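You operate a simulated robot arm through the tools that you are given. There is no shell and no other tool.

You run a simulated two-armed robot. Do the job below in one go: nothing can be reset, and whatever is moved stays where it is left.

## Task
Switch the gluing machine off, then wipe the glue smear off its roller.
Fine: use the yellow sponge and put it back; shut the cover and set the yellow dial to 0. What is to be rubbed or washed off counts as gone when no trace of it is left.

It is judged by the outcome, as a careful person would: the job done as asked, and still so three seconds after it is handed in. It fails if anything else is knocked over, pushed out of place, dropped, spilled or broken. Lids that push on must go on centred and level and be pressed home; caps that screw on are set level and turned clockwise until they are tight.

## Robot
Two 7-joint arms with two-finger parallel grippers on one trunk that stands fixed in place. Base frame: the origin is at the foot of the trunk, x ahead of it, y to its left, z up. Units: mm, degrees, N and s.
The left shoulder is at [71, 156, 1380], the right one opposite. Each reaches about 1231 mm from its shoulder. Payload 3.91 kg a hand.
The tool frame of a hand sits at the grasp point between the pads (the TCP): z along the fingers, y along the line on which they close. The tips reach 30 mm beyond it. Largest opening 110 mm; finger width 20, thickness 10; the body of the gripper, 48 by 112 mm, starts 55 mm behind the TCP.
Orientation is told as [roll, pitch, yaw] about the base's x, y, z axes, in that order, counted from this pose: with the fingers straight down and closing along the base's y, the tool's x points along the base's -x, its y along +y and its z along -z.

## Interface
- The arms move only by the tool send_rows. It takes "left_increments", "right_increments" or both (then of equal length, played together; a hand with none holds still); each is one flat list of numbers, 7 for each row, row after row: the shift along the base's x, y, z in units of 150 mm (1.0 is 150 mm), then the turn, a rotation vector about the base's x, y, z in units of 60 degrees (1.0 is 60 degrees), then the gripper command, from -1 (shut) to 1 (fully open), values between in proportion. In form: [dx, dy, dz, rx, ry, rz, hand, dx, dy, dz, rx, ry, rz, hand, ...]. A call has 1 to 20 rows; each row is the pose to reach, as a shift and turn from the pose commanded when the call began. A call with a number of a shift or a turn outside -1 to 1 is refused whole. Rows are played at 5 a second. More than 50 mm and 8.6 degrees between two rows, or a gripper value outside its range, and nothing of the call is played. A pose out of reach is approached as far as the arm can. The call stops where the force on the tool passes 40 N (or 10 N more than at its start, if that is more) or the arm is blocked; 0.2 s more then pass. The fingers move at their own pace (about 108 mm/s each) and stop on an object; they squeeze with about 30 N. The grip force told is the motor's: it shows also when the fingers shut on nothing. Time passes only in rows, and 0.2 s behind the last, so rows that repeat a pose let the fingers close. It gives the time, the measured TCP pose, the force on the tool (base axes), the opening and the grip force at its end, in the units of the frame above (readings bear some noise), with the torque about the TCP (base axes, N m) and any sound that the robot's microphone picked up.
- Cameras (640 x 400 px; columns grow to the right, rows downward): "scene" is now at [134.3, -8.9, 1617.2]; the picture's right is [-0.06, -1.00, 0.00], its down [-0.50, 0.03, -0.86] and it looks along [0.86, -0.05, -0.50] (base axes); focal length 370 px, centre (320, 200). "left" rides on the left gripper at [72, -17, -103] in its tool frame; the picture's right is [0.23, 0.97, 0.00], its down [-0.76, 0.18, -0.62] and it looks along [-0.61, 0.14, 0.78] (tool axes); focal length 222 px, centre (320, 200). "right" rides on the right gripper at [72, 17, -103] in its tool frame; the picture's right is [-0.23, 0.97, 0.00], its down [-0.76, -0.18, -0.62] and it looks along [-0.61, -0.14, 0.78] (tool axes); focal length 222 px, centre (320, 200). There is no depth. A picture from a camera that has moved, and an enlarged one, comes with that camera's place and axes in the base frame and with its lens. The place of the scene camera against the robot may be out by one fixed shift of up to 12 mm in any direction.
- camera(camera): a new picture of that camera. It takes no simulated time.
- slide_trunk(by): slides the trunk up (or, below 0, down) by that many mm; the arms and the scene camera ride with it, the base frame stays. It gives what a move gives, with no picture.
- turn_head(pan, tilt): turns the head with the scene camera to pan (to the left, within 86 degrees either way) and tilt (down, from -29 to 69), counted from straight ahead of the robot. It gives what a move gives.
- enlarge(camera, box): a new picture of the part [left, top, right, bottom] of that camera's present view, enlarged. It takes no simulated time.
- sign_off(): hands the job in; it is judged then, once.

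Nothing tells you positions but the pictures and the camera data. Unless the task says otherwise, let go and move clear before handing in.

The tools are called by a JSON object that holds its "fn" and its "kwargs". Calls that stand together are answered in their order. send_rows: Moves the arms, as the interface text tells. Its arguments: {"type":"object","properties":{"left_increments":{"type":"array","items":{"type":"number"}},"right_increments":{"type":"array","items":{"type":"number"}}},"required":[]} The other tools are called the same way: slide_trunk (by) moves the trunk up or down; turn_head (pan, tilt) turns the head that bears the scene camera; camera (camera) takes a picture; enlarge (camera, box) takes an enlarged picture of a part of a camera's view; sign_off () hands the job in.

At the start:

```text
t: 0.0
left_position: [586.9, 257.0, 1362.9]
left_tcp_rot: [0.0, 0.1, -0.1]
left_force: [-0.2, 0.0, 0.2]
left_moment: [0.04, 0.02, 0.01]
left_width: 110.2
left_grasp_force: 0.1
right_position: [512.7, -176.6, 1334.1]
right_tcp_rot: [0.0, 0.0, 0.1]
right_force: [0.0, -0.4, 1.0]
right_moment: [-0.01, 0.01, -0.03]
right_width: 110.2
right_grasp_force: 0.0
trunk travel left (down, up): [-825.0, 115.0]
head pan, tilt (commanded): [-3.3, 30.3]
```

scene: 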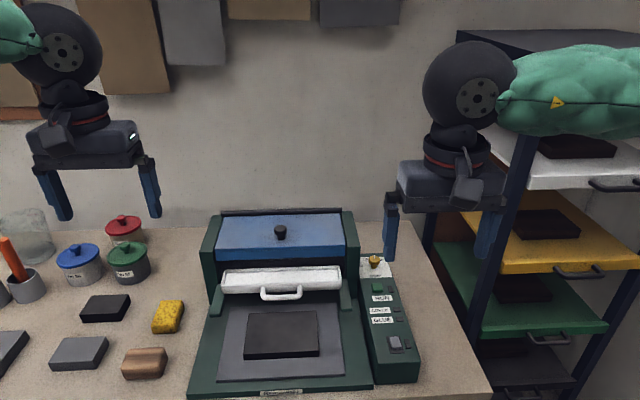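
right: 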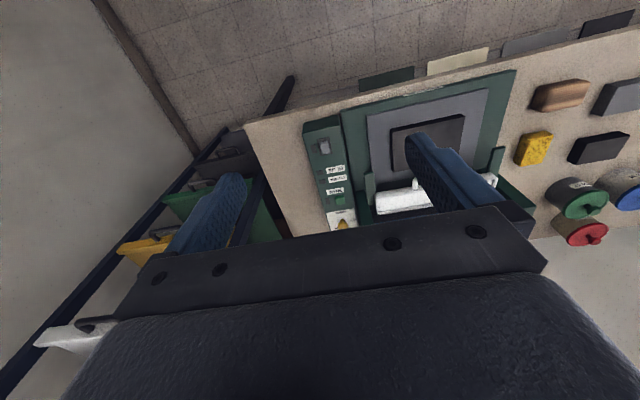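
left: 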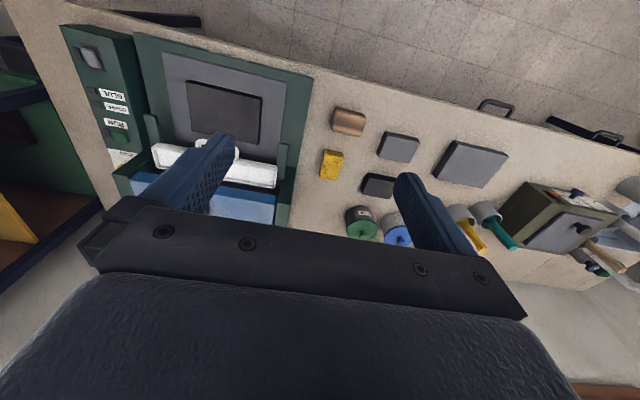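

I see a gluing machine on a bench with a blue cover, a white roller guard with a handle, a control panel on its right, and a yellow sponge to its left. I'll look closer before moving anything.

{"fn": "enlarge", "kwargs": {"camera": "scene", "box": [340, 240, 440, 390]}}

{"fn": "enlarge", "kwargs": {"camera": "scene", "box": [180, 200, 380, 320]}}

{"fn": "enlarge", "kwargs": {"camera": "scene", "box": [0, 200, 200, 400]}}

{"fn": "enlarge", "kwargs": {"camera": "scene", "box": [180, 290, 380, 400]}}

```text
2.67 times, centred on (390, 315) of scene
camera zoom: at [134.3, -8.9, 1617.2], right [-0.06, -1.0, 0.0], down [-0.5, 0.03, -0.86], along [0.86, -0.05, -0.5], focal length 986 px, centre (133, -107)
```

zoom: 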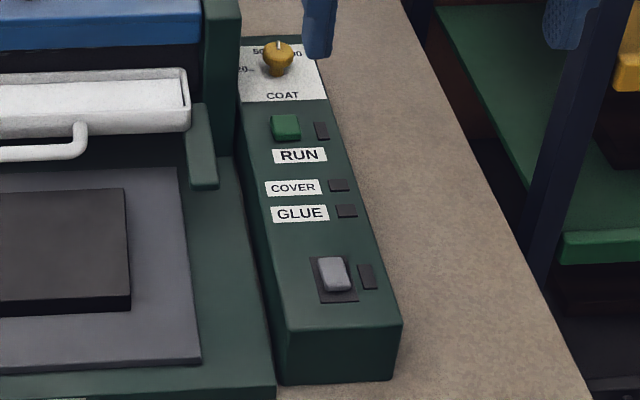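

```text
3.20 times, centred on (280, 260) of scene
camera zoom: at [134.3, -8.9, 1617.2], right [-0.06, -1.0, 0.0], down [-0.5, 0.03, -0.86], along [0.86, -0.05, -0.5], focal length 1183 px, centre (448, 8)
```

zoom: 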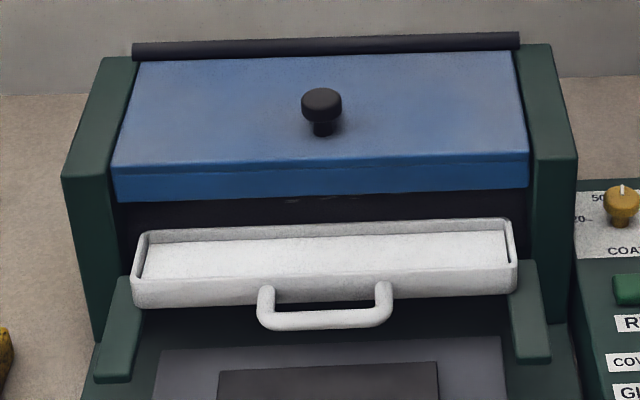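

```text
2.00 times, centred on (100, 300) of scene
camera zoom: at [134.3, -8.9, 1617.2], right [-0.06, -1.0, 0.0], down [-0.5, 0.03, -0.86], along [0.86, -0.05, -0.5], focal length 740 px, centre (760, 0)
```

zoom: 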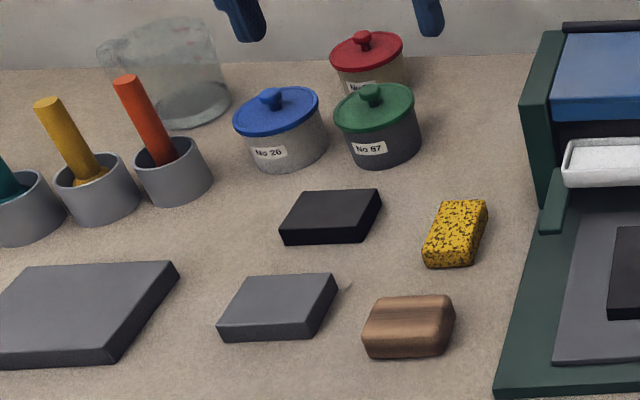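

```text
3.20 times, centred on (280, 345) of scene
camera zoom: at [134.3, -8.9, 1617.2], right [-0.06, -1.0, 0.0], down [-0.5, 0.03, -0.86], along [0.86, -0.05, -0.5], focal length 1183 px, centre (448, -264)
```

zoom: 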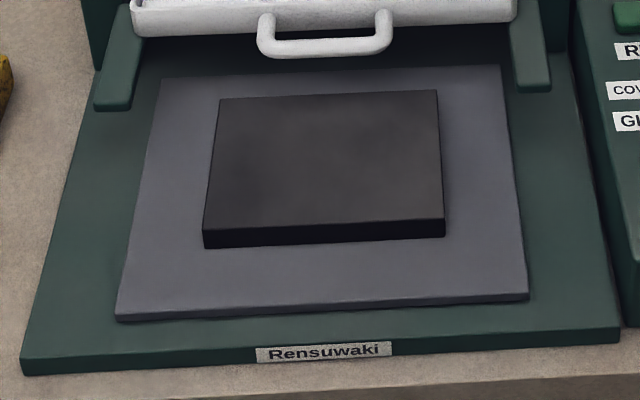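

The bench top is at about z 850. The control panel (yellow COAT dial, RUN button, lamps, grey rocker) is near x 680–930, y −207, and the sponge is near (841, 351, 868). I'll bring the right hand's camera closer to read the panel.

{"fn": "send_rows", "kwargs": {"right_increments": [0.17, 0, -0.2, 0, 0, 0, 1, 0.34, 0, -0.4, 0, 0, 0, 1, 0.51, 0, -0.6, 0, 0, 0, 1, 0.68, 0, -0.8, 0, 0, 0, 1, 0.85, 0, -1.0, 0, 0, 0, 1]}}

{"fn": "camera", "kwargs": {"camera": "right"}}

{"fn": "camera", "kwargs": {"camera": "scene"}}

```text
t: 1.2
left_position: [588.1, 255.0, 1364.1]
left_tcp_rot: [-0.1, 0.0, 0.0]
left_force: [2.0, 0.0, -0.5]
left_moment: [0.02, 0.01, 0.01]
left_width: 110.1
left_grasp_force: 0.2
right_position: [643.1, -175.2, 1181.3]
right_tcp_rot: [-0.1, 0.0, -0.1]
right_force: [0.6, 0.1, -1.2]
right_moment: [-0.01, 0.02, 0.0]
right_width: 110.3
right_grasp_force: 0.0
trunk travel left (down, up): [-825.0, 115.0]
head pan, tilt (commanded): [-3.3, 30.3]
```

```text
taken
camera right: at [570.3, -158.2, 1285.6], right [0.23, 0.97, 0.0], down [0.76, -0.18, 0.62], along [0.61, -0.14, -0.78], focal length 222 px, centre (320, 200)
```

right: 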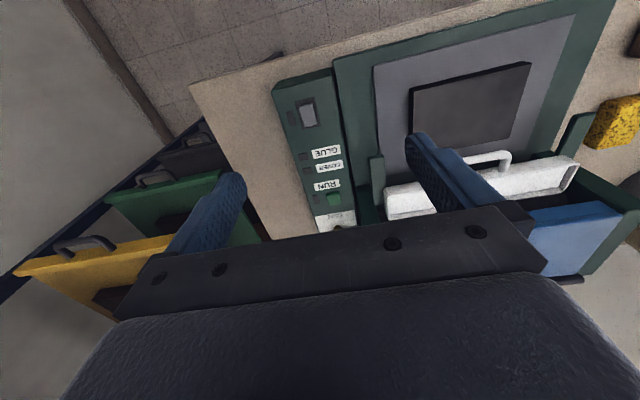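

```text
taken
camera scene: at [135.6, -9.2, 1617.2], right [-0.06, -1.0, 0.0], down [-0.5, 0.03, -0.86], along [0.86, -0.05, -0.51], focal length 370 px, centre (320, 200)
```

scene: 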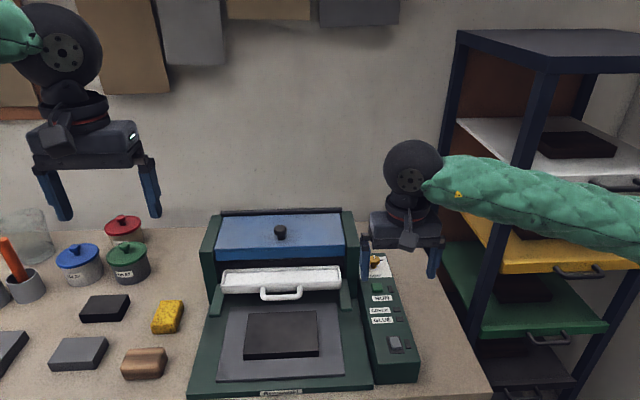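

The panel is now clearly in view from the right wrist. I'll enlarge it, upside down as it is.

{"fn": "enlarge", "kwargs": {"camera": "right", "box": [265, 70, 365, 240]}}

{"fn": "enlarge", "kwargs": {"camera": "scene", "box": [355, 245, 425, 290]}}

{"fn": "enlarge", "kwargs": {"camera": "scene", "box": [360, 320, 430, 365]}}

```text
2.35 times, centred on (315, 155) of right
camera zoom: at [570.3, -158.2, 1285.6], right [0.23, 0.97, 0.0], down [0.76, -0.18, 0.62], along [0.61, -0.14, -0.78], focal length 523 px, centre (332, 306)
```

zoom: 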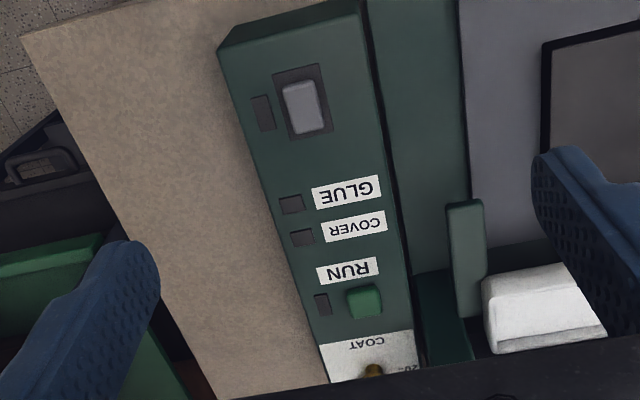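

```text
8.89 times, centred on (390, 268) of scene
camera zoom: at [135.6, -9.2, 1617.2], right [-0.06, -1.0, 0.0], down [-0.5, 0.03, -0.86], along [0.86, -0.05, -0.51], focal length 3287 px, centre (-302, -400)
```

zoom: 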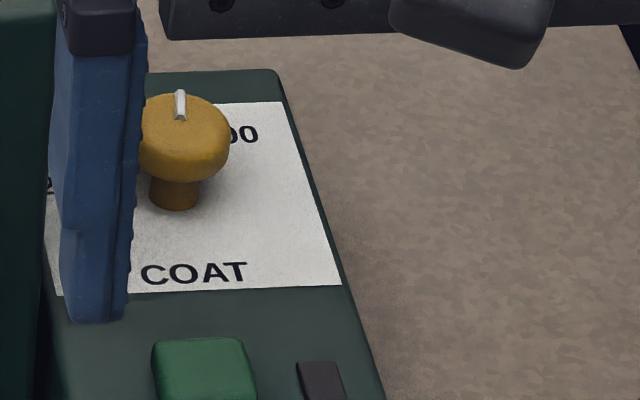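

```text
8.89 times, centred on (395, 342) of scene
camera zoom: at [135.6, -9.2, 1617.2], right [-0.06, -1.0, 0.0], down [-0.5, 0.03, -0.86], along [0.86, -0.05, -0.51], focal length 3287 px, centre (-347, -1067)
```

zoom: 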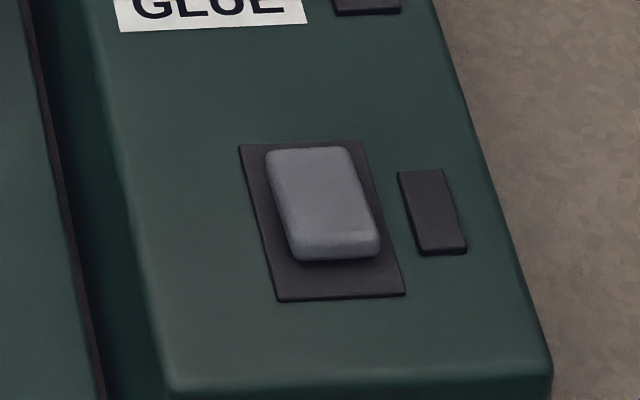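

All four lamps look dark, and the rocker's far end looks pressed with its near end raised. I'll bring the left hand's camera low in front of the machine to see the rocker, the cover and the roller gap.

{"fn": "send_rows", "kwargs": {"left_increments": [0, -0.167, -0.167, 0, -0.125, 0, 1, 0, -0.333, -0.333, 0, -0.25, 0, 1, 0, -0.5, -0.5, 0, -0.375, 0, 1, 0, -0.667, -0.667, 0, -0.5, 0, 1, 0, -0.833, -0.833, 0, -0.625, 0, 1, 0, -1, -1, 0, -0.75, 0, 1]}}

{"fn": "send_rows", "kwargs": {"left_increments": [0, -0.05, -0.25, 0, 0, 0, 1, 0.0, -0.1, -0.5, 0, 0, 0, 1, 0, -0.15, -0.75, 0, 0, 0, 1]}}

{"fn": "camera", "kwargs": {"camera": "left"}}

{"fn": "camera", "kwargs": {"camera": "scene"}}

```text
t: 2.6
left_position: [589.0, 106.7, 1216.1]
left_tcp_rot: [-0.1, -45.0, 0.1]
left_force: [0.0, 0.2, -0.5]
left_moment: [0.02, 0.03, 0.01]
left_width: 109.9
left_grasp_force: 0.2
right_position: [643.6, -174.6, 1180.8]
right_tcp_rot: [0.1, 0.1, 0.0]
right_force: [0.4, -0.4, -0.4]
right_moment: [-0.02, -0.02, 0.02]
right_width: 109.6
right_grasp_force: 0.1
trunk travel left (down, up): [-825.0, 115.0]
head pan, tilt (commanded): [-3.3, 30.3]
```

```text
t: 3.4
left_position: [587.4, 110.4, 1120.9]
left_tcp_rot: [-0.1, -45.1, 0.1]
left_force: [-0.1, -0.5, -0.4]
left_moment: [0.0, -0.01, -0.01]
left_width: 110.3
left_grasp_force: 0.0
left hand out of reach, approached as far as the arm can: row 2, 3
right_position: [638.8, -175.2, 1183.4]
right_tcp_rot: [-0.1, -0.1, 0.0]
right_force: [-0.5, -0.2, 0.3]
right_moment: [0.03, 0.0, 0.01]
right_width: 110.0
right_grasp_force: 0.0
trunk travel left (down, up): [-825.0, 115.0]
head pan, tilt (commanded): [-3.3, 30.3]
```

```text
taken
camera left: at [463.0, 93.2, 1143.2], right [-0.16, 0.97, -0.16], down [0.1, 0.18, 0.98], along [0.98, 0.14, -0.12], focal length 222 px, centre (320, 200)
```

left: 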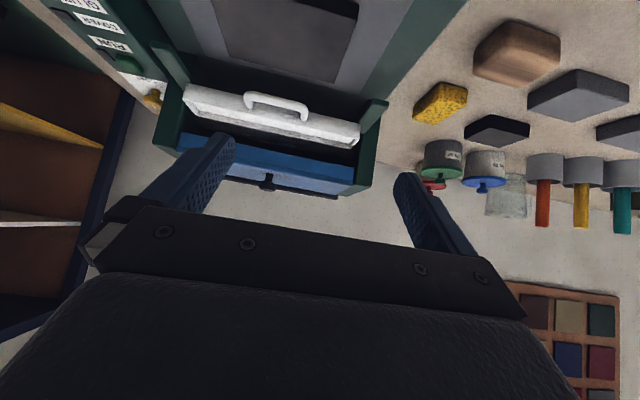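

```text
taken
camera scene: at [131.8, -8.7, 1617.6], right [-0.06, -1.0, 0.0], down [-0.5, 0.03, -0.86], along [0.86, -0.05, -0.5], focal length 370 px, centre (320, 200)
```

scene: 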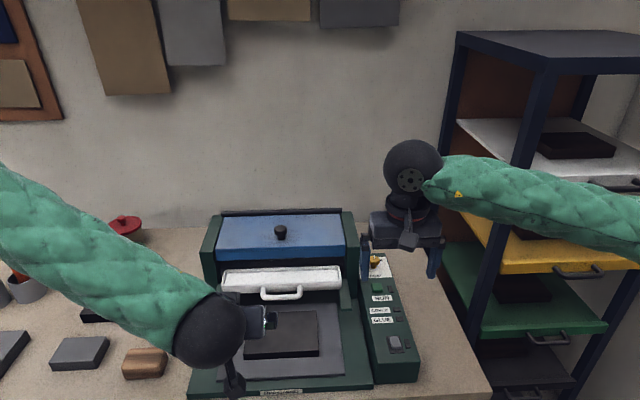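

The left camera now looks almost level at the machine front. I'll enlarge the roller gap and the panel.

{"fn": "enlarge", "kwargs": {"camera": "left", "box": [150, 70, 390, 210]}}

{"fn": "enlarge", "kwargs": {"camera": "left", "box": [40, 0, 180, 120]}}

```text
2.67 times, centred on (270, 140) of left
camera zoom: at [463.0, 93.2, 1143.2], right [-0.16, 0.97, -0.16], down [0.1, 0.18, 0.98], along [0.98, 0.14, -0.12], focal length 592 px, centre (453, 360)
```

zoom: 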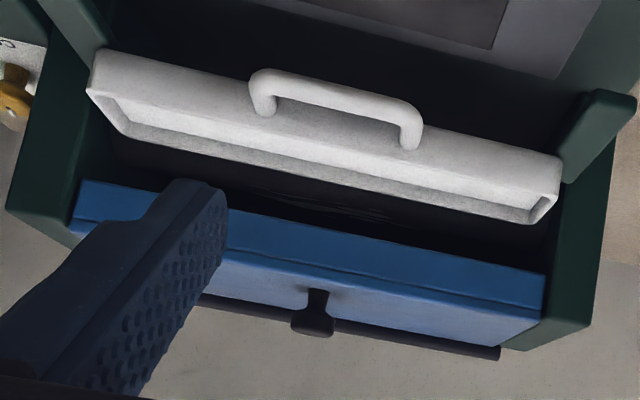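

```text
3.33 times, centred on (110, 60) of left
camera zoom: at [463.0, 93.2, 1143.2], right [-0.16, 0.97, -0.16], down [0.1, 0.18, 0.98], along [0.98, 0.14, -0.12], focal length 740 px, centre (1020, 667)
```

zoom: 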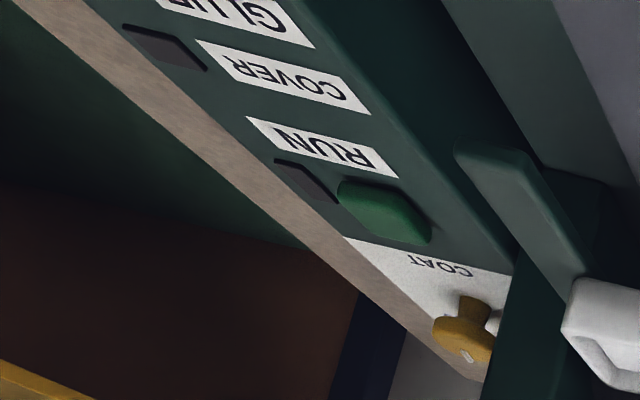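

There is a dark roller just visible behind the white tray and under the blue cover. I'll bring the right hand's camera close to the rocker to judge its tilt and its lamp before pressing.

{"fn": "send_rows", "kwargs": {"right_increments": [-0.05, -0.025, -0.25, 0, 0, 0, 1, -0.1, -0.05, -0.5, 0, 0, 0, 1, -0.15, -0.075, -0.75, 0, 0, 0, 1, -0.2, -0.1, -1.0, 0, 0, 0, 1]}}

{"fn": "enlarge", "kwargs": {"camera": "right", "box": [240, 100, 400, 240]}}

{"fn": "camera", "kwargs": {"camera": "right"}}

```text
t: 4.4
left_position: [588.8, 110.7, 1120.1]
left_tcp_rot: [0.0, -45.0, 0.0]
left_force: [-1.0, -0.7, 0.5]
left_moment: [0.0, 0.03, 0.02]
left_width: 110.1
left_grasp_force: 0.0
right_position: [611.4, -192.6, 1032.4]
right_tcp_rot: [0.1, 0.0, 0.0]
right_force: [-0.2, 0.5, -0.5]
right_moment: [0.0, -0.02, 0.0]
right_width: 109.9
right_grasp_force: 0.1
trunk travel left (down, up): [-825.0, 115.0]
head pan, tilt (commanded): [-3.3, 30.3]
```

```text
2.86 times, centred on (320, 170) of right
camera zoom: at [538.7, -175.5, 1136.3], right [0.23, 0.97, 0.0], down [0.76, -0.18, 0.62], along [0.61, -0.14, -0.78], focal length 635 px, centre (320, 286)
```

zoom: 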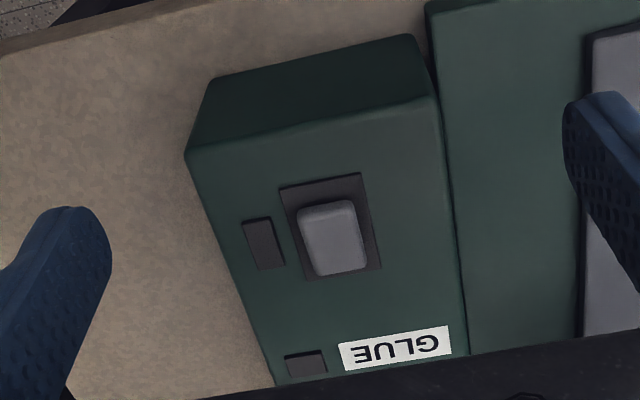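

```text
taken
camera right: at [538.7, -175.5, 1136.3], right [0.23, 0.97, 0.0], down [0.76, -0.18, 0.62], along [0.61, -0.14, -0.78], focal length 222 px, centre (320, 200)
```

right: 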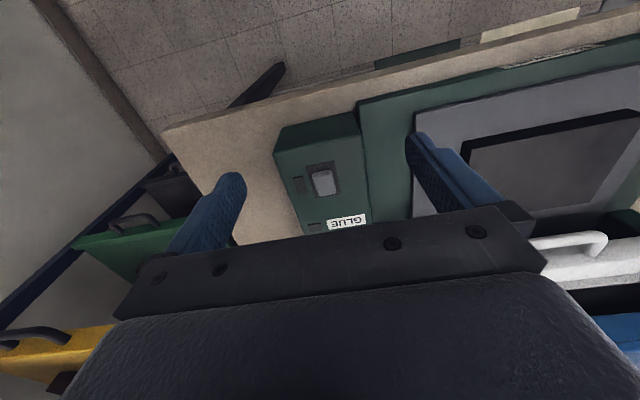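

The rocker is centred near (679, −202, 928) with its near end standing up, so its far end is pressed. I'll close the right fingers and hover over the near end.

{"fn": "send_rows", "kwargs": {"right_increments": [0.12, -0.023, -0.1, 0, 0, 0, -1, 0.24, -0.046, -0.2, 0, 0, 0, -1, 0.345, -0.069, -0.3, 0, 0, 0, -1, 0.345, -0.069, -0.3, 0, 0, 0, -1, 0.345, -0.069, -0.394, 0, 0, 0, -1]}}

{"fn": "camera", "kwargs": {"camera": "right"}}

{"fn": "enlarge", "kwargs": {"camera": "scene", "box": [350, 230, 450, 390]}}

```text
t: 5.6
left_position: [589.2, 111.4, 1120.4]
left_tcp_rot: [0.0, -44.9, -0.1]
left_force: [0.1, -0.7, 0.1]
left_moment: [-0.01, -0.03, -0.02]
left_width: 109.9
left_grasp_force: 0.1
right_position: [662.3, -202.1, 974.8]
right_tcp_rot: [-0.1, 0.0, 0.1]
right_force: [0.4, 0.1, -0.7]
right_moment: [-0.01, 0.02, -0.02]
right_width: 0.0
right_grasp_force: 29.8
trunk travel left (down, up): [-825.0, 115.0]
head pan, tilt (commanded): [-3.3, 30.3]
```

```text
taken
camera right: at [590.2, -184.5, 1078.1], right [0.23, 0.97, 0.0], down [0.76, -0.18, 0.62], along [0.61, -0.14, -0.78], focal length 222 px, centre (320, 200)
```

right: 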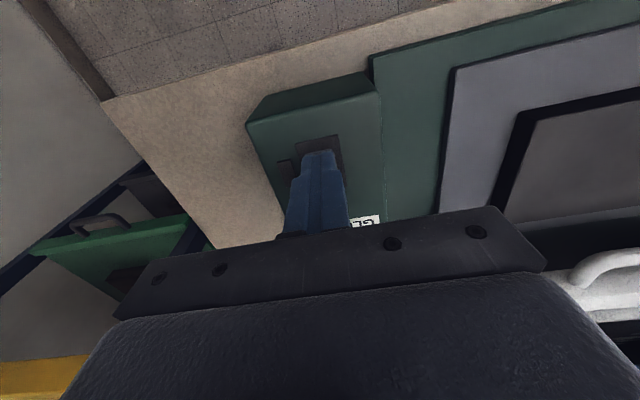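

```text
2.50 times, centred on (400, 310) of scene
camera zoom: at [134.6, -9.1, 1617.2], right [-0.06, -1.0, 0.0], down [-0.5, 0.03, -0.86], along [0.86, -0.05, -0.51], focal length 924 px, centre (120, -75)
```

zoom: 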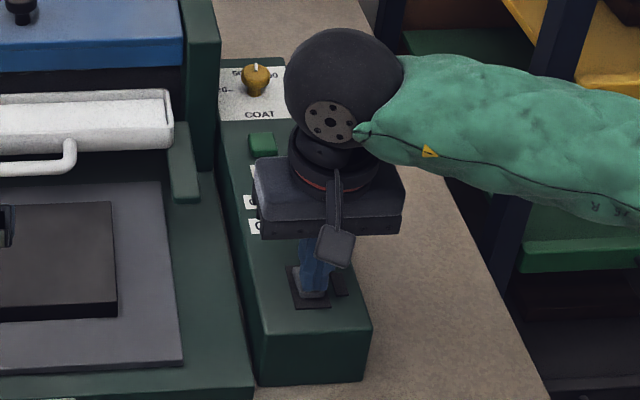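

The fingertips sit just above the rocker's near end. I'll press down in small steps and watch the force.

{"fn": "send_rows", "kwargs": {"right_increments": [0, 0, -0.05, 0, 0, 0, -1, 0, 0, -0.08, 0, 0, 0, -1, 0, 0, -0.1, 0, 0, 0, -1, 0, 0, -0.12, 0, 0, 0, -1, 0, 0, -0.14, 0, 0, 0, -1]}}

{"fn": "enlarge", "kwargs": {"camera": "scene", "box": [350, 230, 450, 390]}}

```text
t: 6.5
left_position: [587.8, 110.0, 1122.0]
left_tcp_rot: [0.0, -45.1, 0.0]
left_force: [-0.4, 0.1, 0.6]
left_moment: [0.01, -0.02, 0.03]
left_width: 109.8
left_grasp_force: 0.0
right_position: [661.7, -202.9, 964.6]
right_tcp_rot: [0.1, -0.3, 0.0]
right_force: [-15.3, -4.0, 31.5]
right_moment: [-0.15, 0.12, 0.05]
right_width: 0.0
right_grasp_force: 29.7
trunk travel left (down, up): [-825.0, 115.0]
head pan, tilt (commanded): [-3.3, 30.3]
stopped in row 4 (right hand): the force on the tool passed its limit at 46 N (the readings are from after the stop); the commanded pose is now the measured one
```

```text
2.50 times, centred on (400, 310) of scene
camera zoom: at [131.6, -9.1, 1617.7], right [-0.06, -1.0, 0.0], down [-0.5, 0.03, -0.86], along [0.86, -0.05, -0.5], focal length 924 px, centre (120, -75)
```

zoom: 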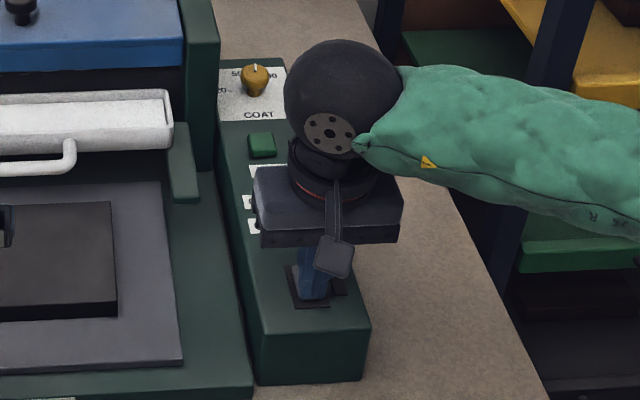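

The press met a firm stop at tip height about 935 with no click. I'll lift off and look at whether the rocker moved.

{"fn": "send_rows", "kwargs": {"right_increments": [0, 0, 0.15, 0, 0, 0, -1, -0.1, 0, 0.4, 0, 0, 0, 0, -0.3, 0, 0.6, 0, 0, 0, 1, -0.35, 0.0, 0.6, 0, 0, 0, 1, -0.35, 0.0, 0.6, 0, 0, 0, 1]}}

{"fn": "camera", "kwargs": {"camera": "right"}}

{"fn": "enlarge", "kwargs": {"camera": "right", "box": [270, 90, 370, 210]}}

{"fn": "enlarge", "kwargs": {"camera": "scene", "box": [360, 320, 430, 365]}}

```text
t: 7.7
left_position: [589.5, 111.2, 1119.9]
left_tcp_rot: [0.0, -44.9, 0.0]
left_force: [0.0, 0.3, 0.3]
left_moment: [0.0, -0.01, 0.0]
left_width: 109.6
left_grasp_force: 0.1
right_position: [609.2, -202.4, 1052.2]
right_tcp_rot: [0.1, -0.3, 0.1]
right_force: [0.8, 0.0, 1.0]
right_moment: [-0.03, -0.02, -0.02]
right_width: 110.1
right_grasp_force: 0.0
trunk travel left (down, up): [-825.0, 115.0]
head pan, tilt (commanded): [-3.3, 30.3]
```

```text
taken
camera right: at [536.5, -185.8, 1155.7], right [0.23, 0.97, 0.0], down [0.76, -0.18, 0.63], along [0.61, -0.14, -0.78], focal length 222 px, centre (320, 200)
```

right: 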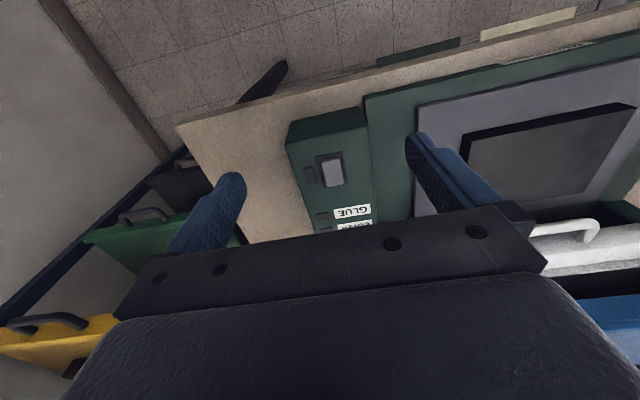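

```text
3.33 times, centred on (320, 150) of right
camera zoom: at [536.5, -185.8, 1155.7], right [0.23, 0.97, 0.0], down [0.76, -0.18, 0.63], along [0.61, -0.14, -0.78], focal length 740 px, centre (320, 367)
```

zoom: 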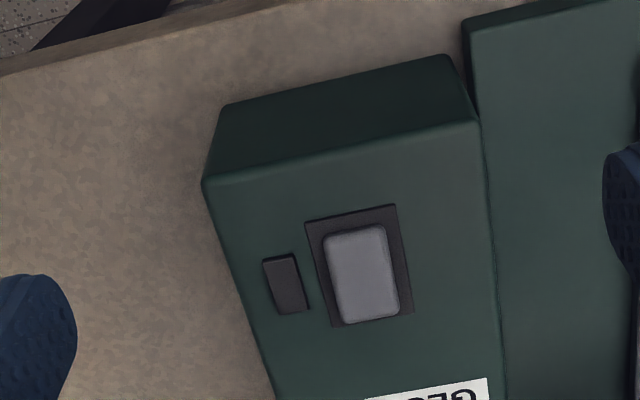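

```text
8.89 times, centred on (395, 342) of scene
camera zoom: at [133.9, -9.0, 1617.3], right [-0.06, -1.0, 0.0], down [-0.5, 0.03, -0.86], along [0.86, -0.05, -0.5], focal length 3287 px, centre (-347, -1067)
```

zoom: 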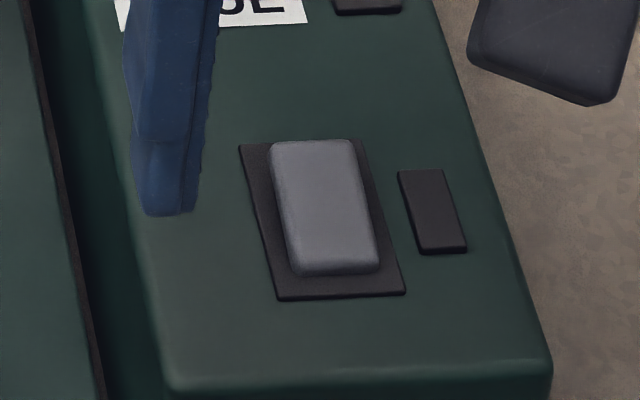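

The rocker did flip: its near end is now down and its far end up. I'll check whether any lamp changed.

{"fn": "enlarge", "kwargs": {"camera": "scene", "box": [350, 240, 430, 370]}}

{"fn": "enlarge", "kwargs": {"camera": "left", "box": [0, 0, 180, 120]}}

```text
3.08 times, centred on (390, 305) of scene
camera zoom: at [133.9, -9.0, 1617.3], right [-0.06, -1.0, 0.0], down [-0.5, 0.03, -0.86], along [0.86, -0.05, -0.5], focal length 1138 px, centre (105, -123)
```

zoom: 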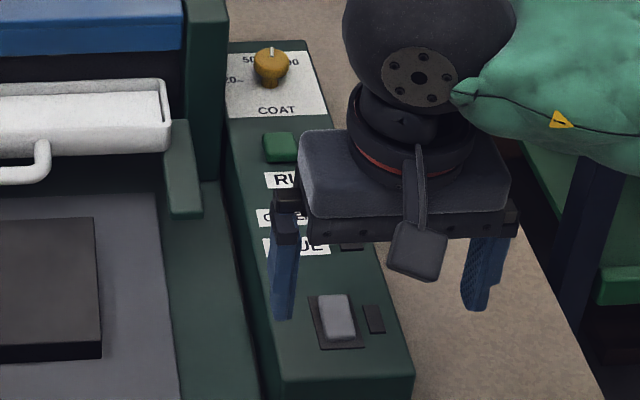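

```text
3.33 times, centred on (90, 60) of left
camera zoom: at [464.6, 92.9, 1142.8], right [-0.16, 0.97, -0.16], down [0.1, 0.18, 0.98], along [0.98, 0.14, -0.12], focal length 740 px, centre (1087, 667)
```

zoom: 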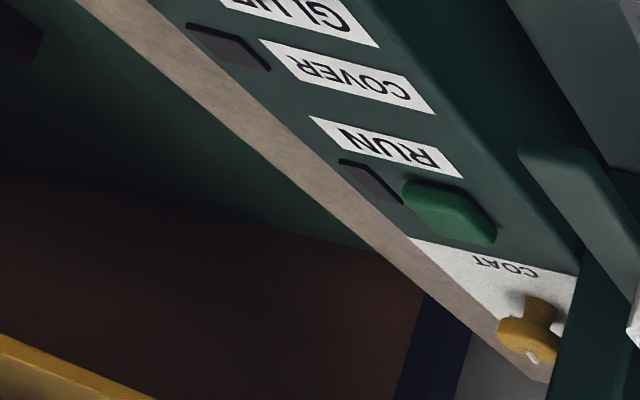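

No lamp lit in either rocker position, so the lamps tell me nothing yet; I'll watch the COVER lamp when the cover opens. Next I'll look at the dial's scale with the right hand camera.

{"fn": "send_rows", "kwargs": {"right_increments": [0, 0.05, 0.25, 0, 0, 0, 1, 0.25, 0.1, 0.25, 0, 0, 0, 1, 0.5, 0.1, 0.25, 0, 0, 0, 1, 0.75, 0.1, 0.25, 0, 0, 0, 1, 1.0, 0.1, 0.25, 0, 0, 0, 1]}}

{"fn": "send_rows", "kwargs": {"right_increments": [0.17, 0, 0, 0, 0, 0, 1, 0.34, 0, 0, 0, 0, 0, 1]}}

{"fn": "camera", "kwargs": {"camera": "right"}}

{"fn": "enlarge", "kwargs": {"camera": "right", "box": [250, 130, 390, 230]}}

```text
t: 8.9
left_position: [591.2, 112.2, 1119.6]
left_tcp_rot: [-0.1, -44.9, 0.0]
left_force: [0.7, 0.9, -0.7]
left_moment: [-0.01, -0.01, 0.03]
left_width: 110.1
left_grasp_force: 0.0
right_position: [760.2, -185.4, 1087.5]
right_tcp_rot: [0.0, -0.1, 0.0]
right_force: [0.4, -0.7, -0.3]
right_moment: [0.03, 0.03, -0.01]
right_width: 109.7
right_grasp_force: 0.1
trunk travel left (down, up): [-825.0, 115.0]
head pan, tilt (commanded): [-3.3, 30.3]
```

```text
t: 9.5
left_position: [590.7, 110.7, 1118.8]
left_tcp_rot: [-0.1, -44.9, -0.1]
left_force: [0.5, -0.7, 0.2]
left_moment: [-0.01, -0.03, -0.03]
left_width: 110.0
left_grasp_force: 0.2
right_position: [812.8, -187.0, 1088.6]
right_tcp_rot: [0.2, -0.1, -0.1]
right_force: [-1.1, 0.1, -0.5]
right_moment: [-0.01, 0.03, -0.02]
right_width: 110.0
right_grasp_force: 0.0
trunk travel left (down, up): [-825.0, 115.0]
head pan, tilt (commanded): [-3.3, 30.3]
```

```text
taken
camera right: at [740.9, -168.8, 1192.1], right [0.23, 0.97, 0.0], down [0.76, -0.18, 0.62], along [0.61, -0.14, -0.78], focal length 222 px, centre (320, 200)
```

right: 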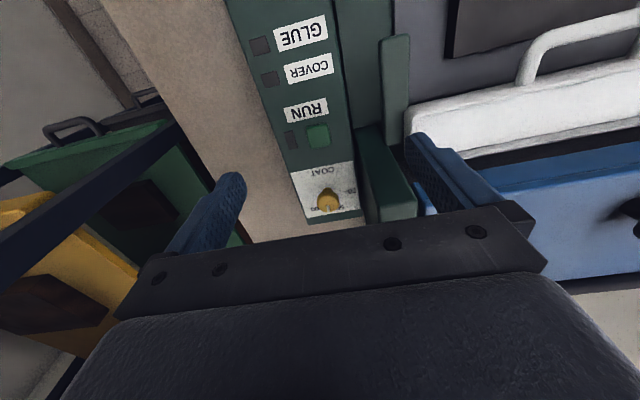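

```text
4.00 times, centred on (320, 180) of right
camera zoom: at [740.9, -168.8, 1192.1], right [0.23, 0.97, 0.0], down [0.76, -0.18, 0.62], along [0.61, -0.14, -0.78], focal length 888 px, centre (320, 280)
```

zoom: 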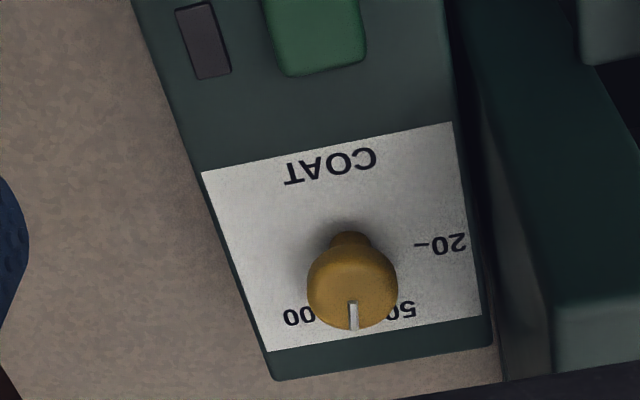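

The dial's white pointer faces the back, between 50 and 100; the 20 mark is at its left. I need to find the 0 mark, so I'll look from the scene camera and other angles.

{"fn": "enlarge", "kwargs": {"camera": "scene", "box": [350, 240, 410, 285]}}

{"fn": "enlarge", "kwargs": {"camera": "left", "box": [110, 60, 190, 120]}}

```text
8.89 times, centred on (380, 262) of scene
camera zoom: at [135.9, -8.4, 1617.0], right [-0.06, -1.0, 0.0], down [-0.5, 0.03, -0.86], along [0.86, -0.05, -0.51], focal length 3287 px, centre (-213, -356)
```

zoom: 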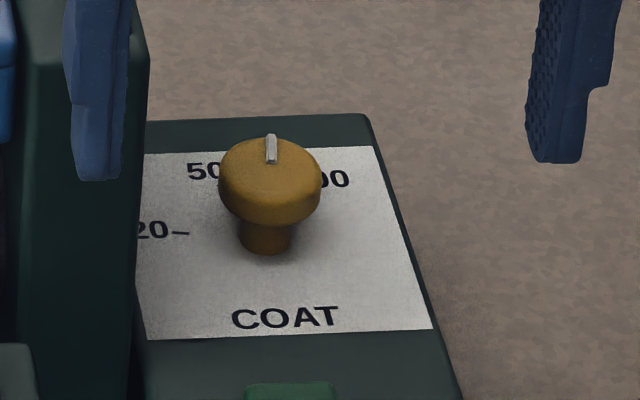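

```text
6.67 times, centred on (150, 90) of left
camera zoom: at [466.0, 93.2, 1142.0], right [-0.16, 0.97, -0.16], down [0.1, 0.18, 0.98], along [0.98, 0.14, -0.13], focal length 1481 px, centre (1453, 933)
```

zoom: 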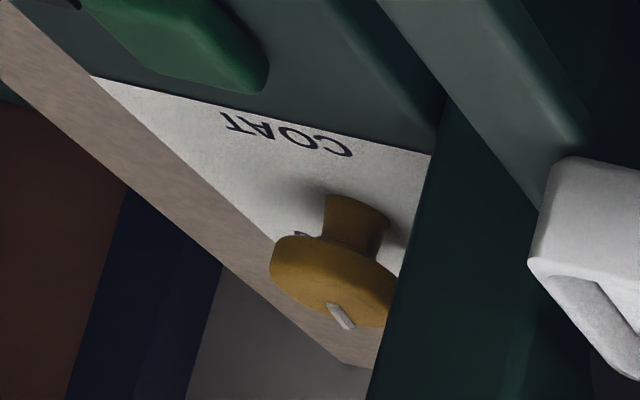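

I can't see a 0 on the scale from this side; the knob may be hiding it. I'll tilt the right hand so its camera looks straight down on the dial from above.

{"fn": "send_rows", "kwargs": {"right_increments": [0.13, 0, 0.1, 0, 0.1, 0, 1, 0.26, 0, 0.2, 0, 0.2, 0, 1, 0.4, -0.02, 0.2, 0, 0.3, 0, 1, 0.53, -0.04, 0.2, 0, 0.4, 0, 1, 0.66, -0.06, 0.2, 0, 0.5, 0, 1, 0.8, -0.08, 0.2, 0, 0.6, 0, 1]}}

{"fn": "camera", "kwargs": {"camera": "right"}}

{"fn": "camera", "kwargs": {"camera": "scene"}}

```text
t: 10.9
left_position: [590.2, 112.6, 1120.0]
left_tcp_rot: [-0.1, -44.9, 0.1]
left_force: [0.0, 0.5, -0.3]
left_moment: [0.04, -0.01, 0.0]
left_width: 109.9
left_grasp_force: 0.0
right_position: [930.2, -197.9, 1118.1]
right_tcp_rot: [0.0, 36.0, -0.1]
right_force: [-0.4, 0.3, 0.6]
right_moment: [-0.02, 0.01, 0.01]
right_width: 110.0
right_grasp_force: 0.1
trunk travel left (down, up): [-825.0, 115.0]
head pan, tilt (commanded): [-3.3, 30.3]
```

```text
taken
camera right: at [933.5, -181.0, 1244.5], right [0.19, 0.97, -0.13], down [0.98, -0.18, 0.06], along [0.03, -0.14, -0.99], focal length 222 px, centre (320, 200)
```

right: 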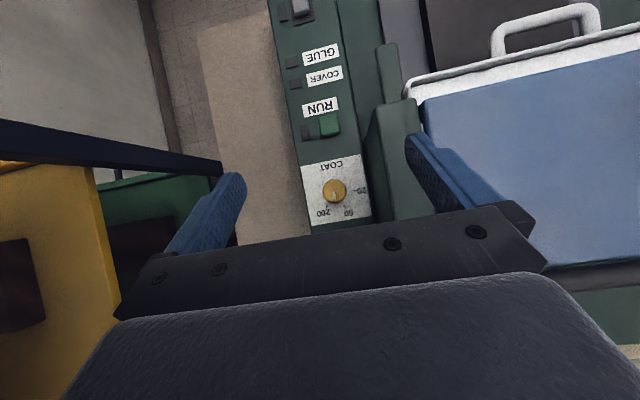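

```text
taken
camera scene: at [135.0, -6.7, 1617.1], right [-0.06, -1.0, 0.0], down [-0.5, 0.03, -0.86], along [0.86, -0.05, -0.51], focal length 370 px, centre (320, 200)
```

scene: 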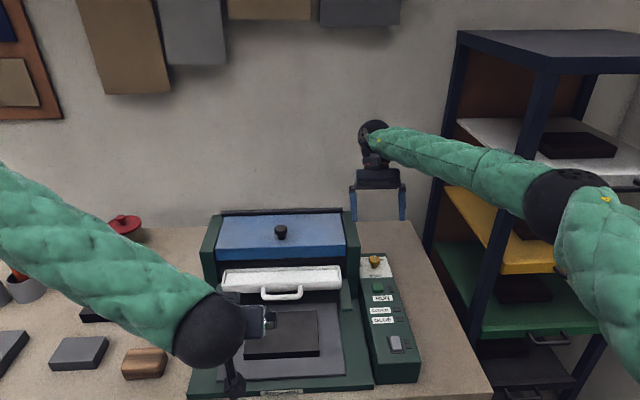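

{"fn": "enlarge", "kwargs": {"camera": "right", "box": [295, 155, 385, 225]}}

{"fn": "enlarge", "kwargs": {"camera": "right", "box": [270, 0, 360, 150]}}

```text
5.71 times, centred on (340, 190) of right
camera zoom: at [933.5, -181.0, 1244.5], right [0.19, 0.97, -0.13], down [0.98, -0.18, 0.06], along [0.03, -0.14, -0.99], focal length 1269 px, centre (206, 257)
```

zoom: 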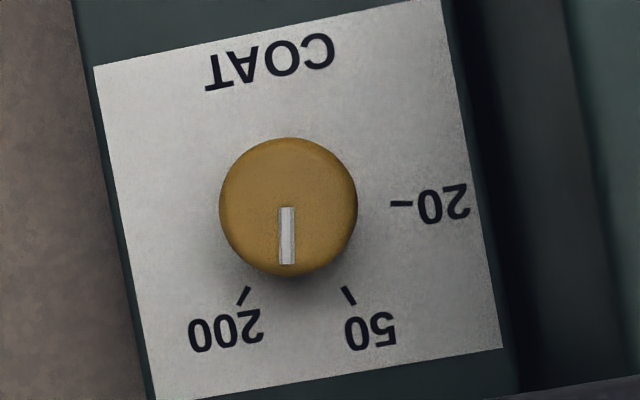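

```text
2.67 times, centred on (315, 75) of right
camera zoom: at [933.5, -181.0, 1244.5], right [0.19, 0.97, -0.13], down [0.98, -0.18, 0.06], along [0.03, -0.14, -0.99], focal length 592 px, centre (333, 533)
```

zoom: 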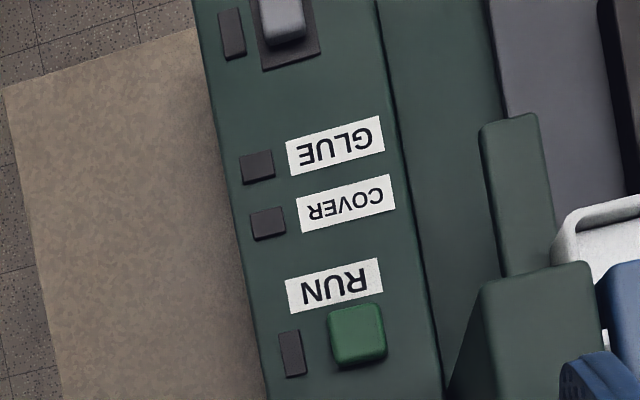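

The scale shows 20, 50 and 200 with tick marks, and the pointer sits midway between 50 and 200. I'll magnify the label to look for a faint or worn 0 mark.

{"fn": "enlarge", "kwargs": {"camera": "right", "box": [305, 165, 345, 190]}}

{"fn": "enlarge", "kwargs": {"camera": "right", "box": [335, 160, 375, 185]}}

{"fn": "enlarge", "kwargs": {"camera": "right", "box": [305, 190, 365, 228]}}

```text
16.00 times, centred on (325, 178) of right
camera zoom: at [933.5, -181.0, 1244.5], right [0.19, 0.97, -0.13], down [0.98, -0.18, 0.06], along [0.03, -0.14, -0.99], focal length 3554 px, centre (240, 560)
```

zoom: 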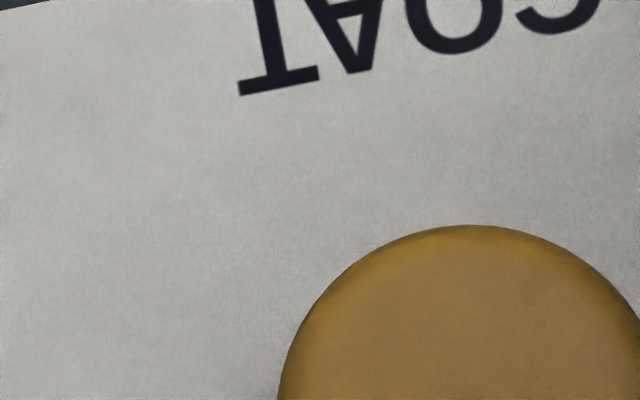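

```text
16.00 times, centred on (355, 172) of right
camera zoom: at [933.5, -181.0, 1244.5], right [0.19, 0.97, -0.13], down [0.98, -0.18, 0.06], along [0.03, -0.14, -0.99], focal length 3554 px, centre (-240, 640)
```

zoom: 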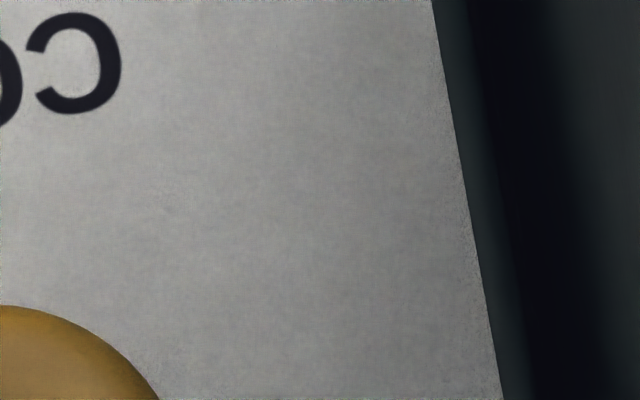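

```text
10.53 times, centred on (335, 209) of right
camera zoom: at [933.5, -181.0, 1244.5], right [0.19, 0.97, -0.13], down [0.98, -0.18, 0.06], along [0.03, -0.14, -0.99], focal length 2338 px, centre (162, 105)
```

zoom: 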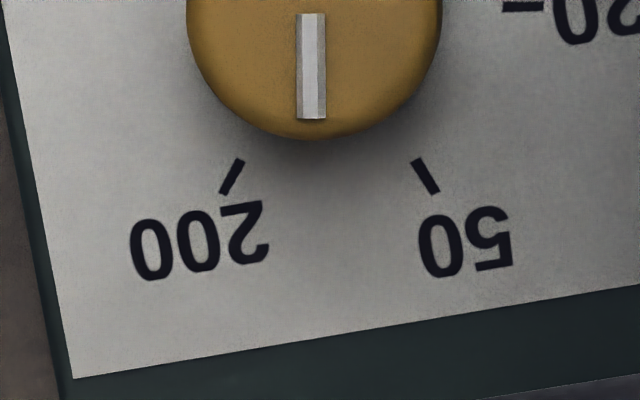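

There is no printed 0. The marks 20, 50 and 200 sit 60° apart going clockwise, so 0 should be one more step anticlockwise past 20, presumably at a stop. The knob is centred near (934.7, −201.7) with its top at z 950, and the green wall beside it is at y −148 with its top at z 1050. I'll level the right hand and yaw it 60° so its body clears the wall.

{"fn": "send_rows", "kwargs": {"right_increments": [0.005, 0, 0, 0, -0.12, 0, 1, 0.01, 0, 0, 0, -0.24, 0, 1, 0.015, -0.005, 0, 0, -0.36, 0, 1, 0.02, -0.01, 0, 0, -0.48, 0, 1, 0.027, -0.012, 0, 0, -0.6, 0, 1]}}

{"fn": "send_rows", "kwargs": {"right_increments": [0, 0, 0, 0, 0, 0.125, 0.27, 0, 0, 0, 0, 0, 0.25, 0.27, 0, 0, 0, 0, 0, 0.375, 0.27, 0, 0, 0, 0, 0, 0.5, 0.27, 0, 0, 0, 0, 0, 0.625, 0.27, 0, 0, 0, 0, 0, 0.75, 0.27, 0, 0, 0, 0, 0, 0.875, 0.27, 0, 0, 0, 0, 0, 1.0, 0.27, 0, 0, 0, 0, 0, 1.0, 0.27]}}

{"fn": "camera", "kwargs": {"camera": "right"}}

{"fn": "camera", "kwargs": {"camera": "scene"}}

```text
t: 12.1
left_position: [589.2, 111.1, 1119.6]
left_tcp_rot: [0.1, -44.9, 0.0]
left_force: [0.4, -1.8, -0.4]
left_moment: [-0.03, 0.01, 0.02]
left_width: 109.8
left_grasp_force: 0.0
right_position: [935.1, -201.2, 1117.9]
right_tcp_rot: [0.1, -0.3, 0.1]
right_force: [0.9, -0.4, -0.6]
right_moment: [0.0, 0.01, 0.01]
right_width: 110.1
right_grasp_force: 0.1
trunk travel left (down, up): [-825.0, 115.0]
head pan, tilt (commanded): [-3.3, 30.3]
```

```text
t: 14.1
left_position: [589.8, 110.6, 1119.9]
left_tcp_rot: [-0.1, -44.8, 0.0]
left_force: [0.7, -0.3, -0.5]
left_moment: [-0.01, 0.02, 0.03]
left_width: 110.1
left_grasp_force: 0.1
right_position: [935.5, -200.6, 1117.7]
right_tcp_rot: [0.1, -0.2, 33.8]
right_force: [-0.3, 0.2, -0.4]
right_moment: [-0.02, 0.0, -0.02]
right_width: 69.7
right_grasp_force: 0.2
right hand out of reach, approached as far as the arm can: row 5, 6, 7, 8, 9
trunk travel left (down, up): [-825.0, 115.0]
head pan, tilt (commanded): [-3.3, 30.3]
```

```text
taken
camera right: at [865.8, -227.3, 1222.4], right [-0.35, 0.94, 0.0], down [0.73, 0.27, 0.63], along [0.58, 0.22, -0.78], focal length 222 px, centre (320, 200)
```

right: 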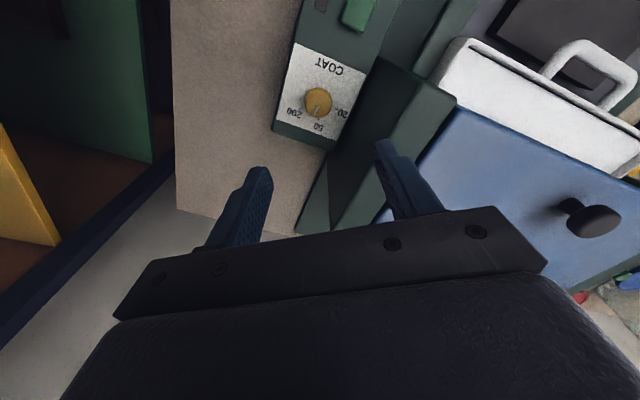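

```text
taken
camera scene: at [134.6, -8.9, 1617.2], right [-0.06, -1.0, 0.0], down [-0.5, 0.03, -0.86], along [0.86, -0.05, -0.51], focal length 370 px, centre (320, 200)
```

scene: 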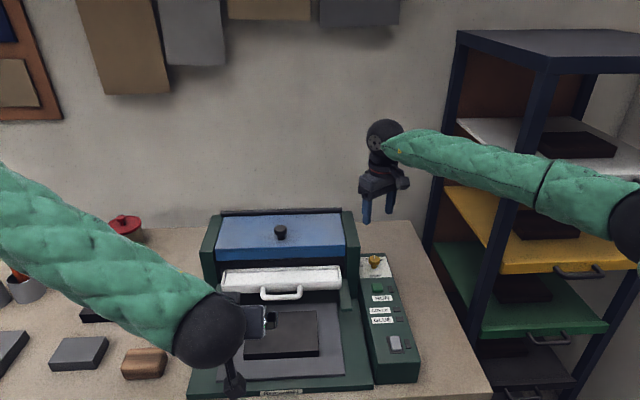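

The right wrist stopped at 34° of yaw, its joint limit on that side. I'll try the other direction at this safe height.

{"fn": "send_rows", "kwargs": {"right_increments": [0, 0, 0, 0, 0, -0.125, 0.27, 0, 0, 0, 0, 0, -0.25, 0.27, 0, 0, 0, 0, 0, -0.375, 0.27, 0, 0, 0, 0, 0, -0.5, 0.27, 0, 0, 0, 0, 0, -0.625, 0.27, 0, 0, 0, 0, 0, -0.75, 0.27, 0, 0, 0, 0, 0, -0.875, 0.27, 0, 0, 0, 0, 0, -1.0, 0.27]}}

{"fn": "send_rows", "kwargs": {"right_increments": [0, 0, 0, 0, 0, -0.125, 0.27, 0, 0, 0, 0, 0, -0.25, 0.27, 0, 0, 0, 0, 0, -0.375, 0.27, 0, 0, 0, 0, 0, -0.5, 0.27, 0, 0, 0, 0, 0, -0.625, 0.27, 0, 0, 0, 0, 0, -0.75, 0.27, 0, 0, 0, 0, 0, -0.875, 0.27, 0, 0, 0, 0, 0, -1.0, 0.27]}}

```text
t: 15.9
left_position: [590.6, 110.8, 1120.3]
left_tcp_rot: [-0.1, -44.9, 0.0]
left_force: [0.8, 0.6, 0.4]
left_moment: [-0.01, -0.01, 0.02]
left_width: 109.8
left_grasp_force: 0.1
right_position: [935.4, -200.7, 1119.2]
right_tcp_rot: [0.1, -0.2, -26.4]
right_force: [-0.8, -1.2, 1.1]
right_moment: [-0.01, 0.02, -0.01]
right_width: 69.7
right_grasp_force: 0.0
trunk travel left (down, up): [-825.0, 115.0]
head pan, tilt (commanded): [-3.3, 30.3]
```

```text
t: 17.7
left_position: [590.0, 110.3, 1119.9]
left_tcp_rot: [-0.1, -44.9, -0.1]
left_force: [0.9, 0.0, -0.2]
left_moment: [0.03, -0.02, 0.0]
left_width: 109.9
left_grasp_force: 0.0
right_position: [934.5, -201.0, 1117.8]
right_tcp_rot: [0.1, -0.2, -86.4]
right_force: [1.0, -0.3, -0.1]
right_moment: [-0.01, 0.01, -0.01]
right_width: 69.9
right_grasp_force: 0.1
trunk travel left (down, up): [-825.0, 115.0]
head pan, tilt (commanded): [-3.3, 30.3]
```

Yaw down to −86° works. The camera now points over the wall side, so I'll check how much clearance its housing would have.

{"fn": "camera", "kwargs": {"camera": "scene"}}

{"fn": "camera", "kwargs": {"camera": "right"}}

{"fn": "enlarge", "kwargs": {"camera": "scene", "box": [320, 100, 440, 290]}}

```text
taken
camera scene: at [134.6, -8.9, 1617.2], right [-0.06, -1.0, 0.0], down [-0.5, 0.03, -0.86], along [0.86, -0.05, -0.51], focal length 370 px, centre (320, 200)
```

scene: 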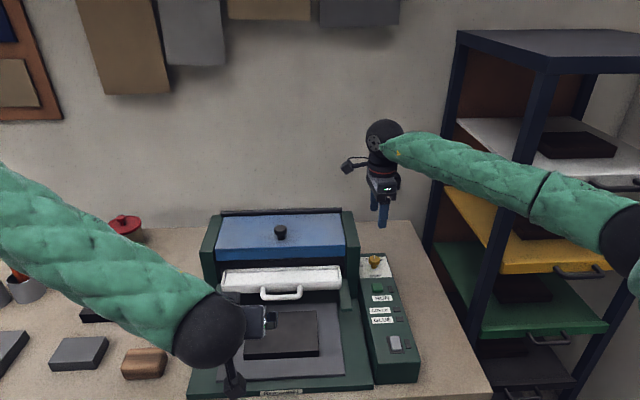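

```text
taken
camera right: at [947.6, -126.9, 1221.8], right [0.99, -0.17, 0.0], down [-0.13, -0.77, 0.63], along [-0.1, -0.62, -0.78], focal length 222 px, centre (320, 200)
```

right: 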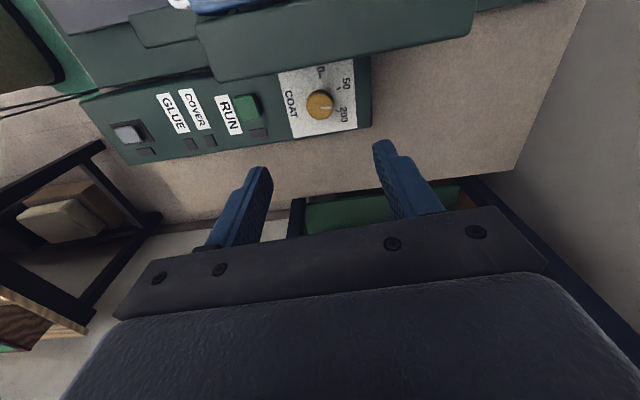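

```text
2.11 times, centred on (380, 195) of scene
camera zoom: at [134.6, -8.9, 1617.2], right [-0.06, -1.0, 0.0], down [-0.5, 0.03, -0.86], along [0.86, -0.05, -0.51], focal length 778 px, centre (194, 210)
```

zoom: 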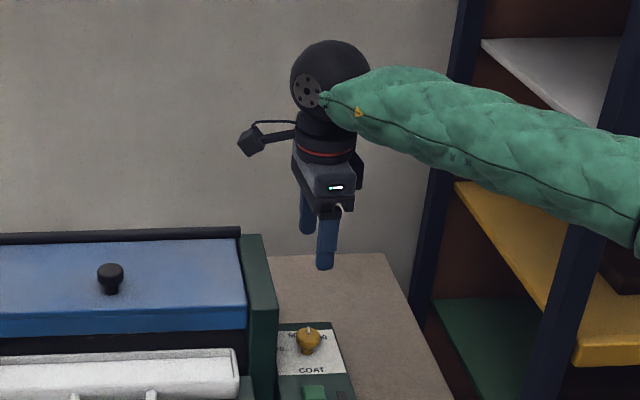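

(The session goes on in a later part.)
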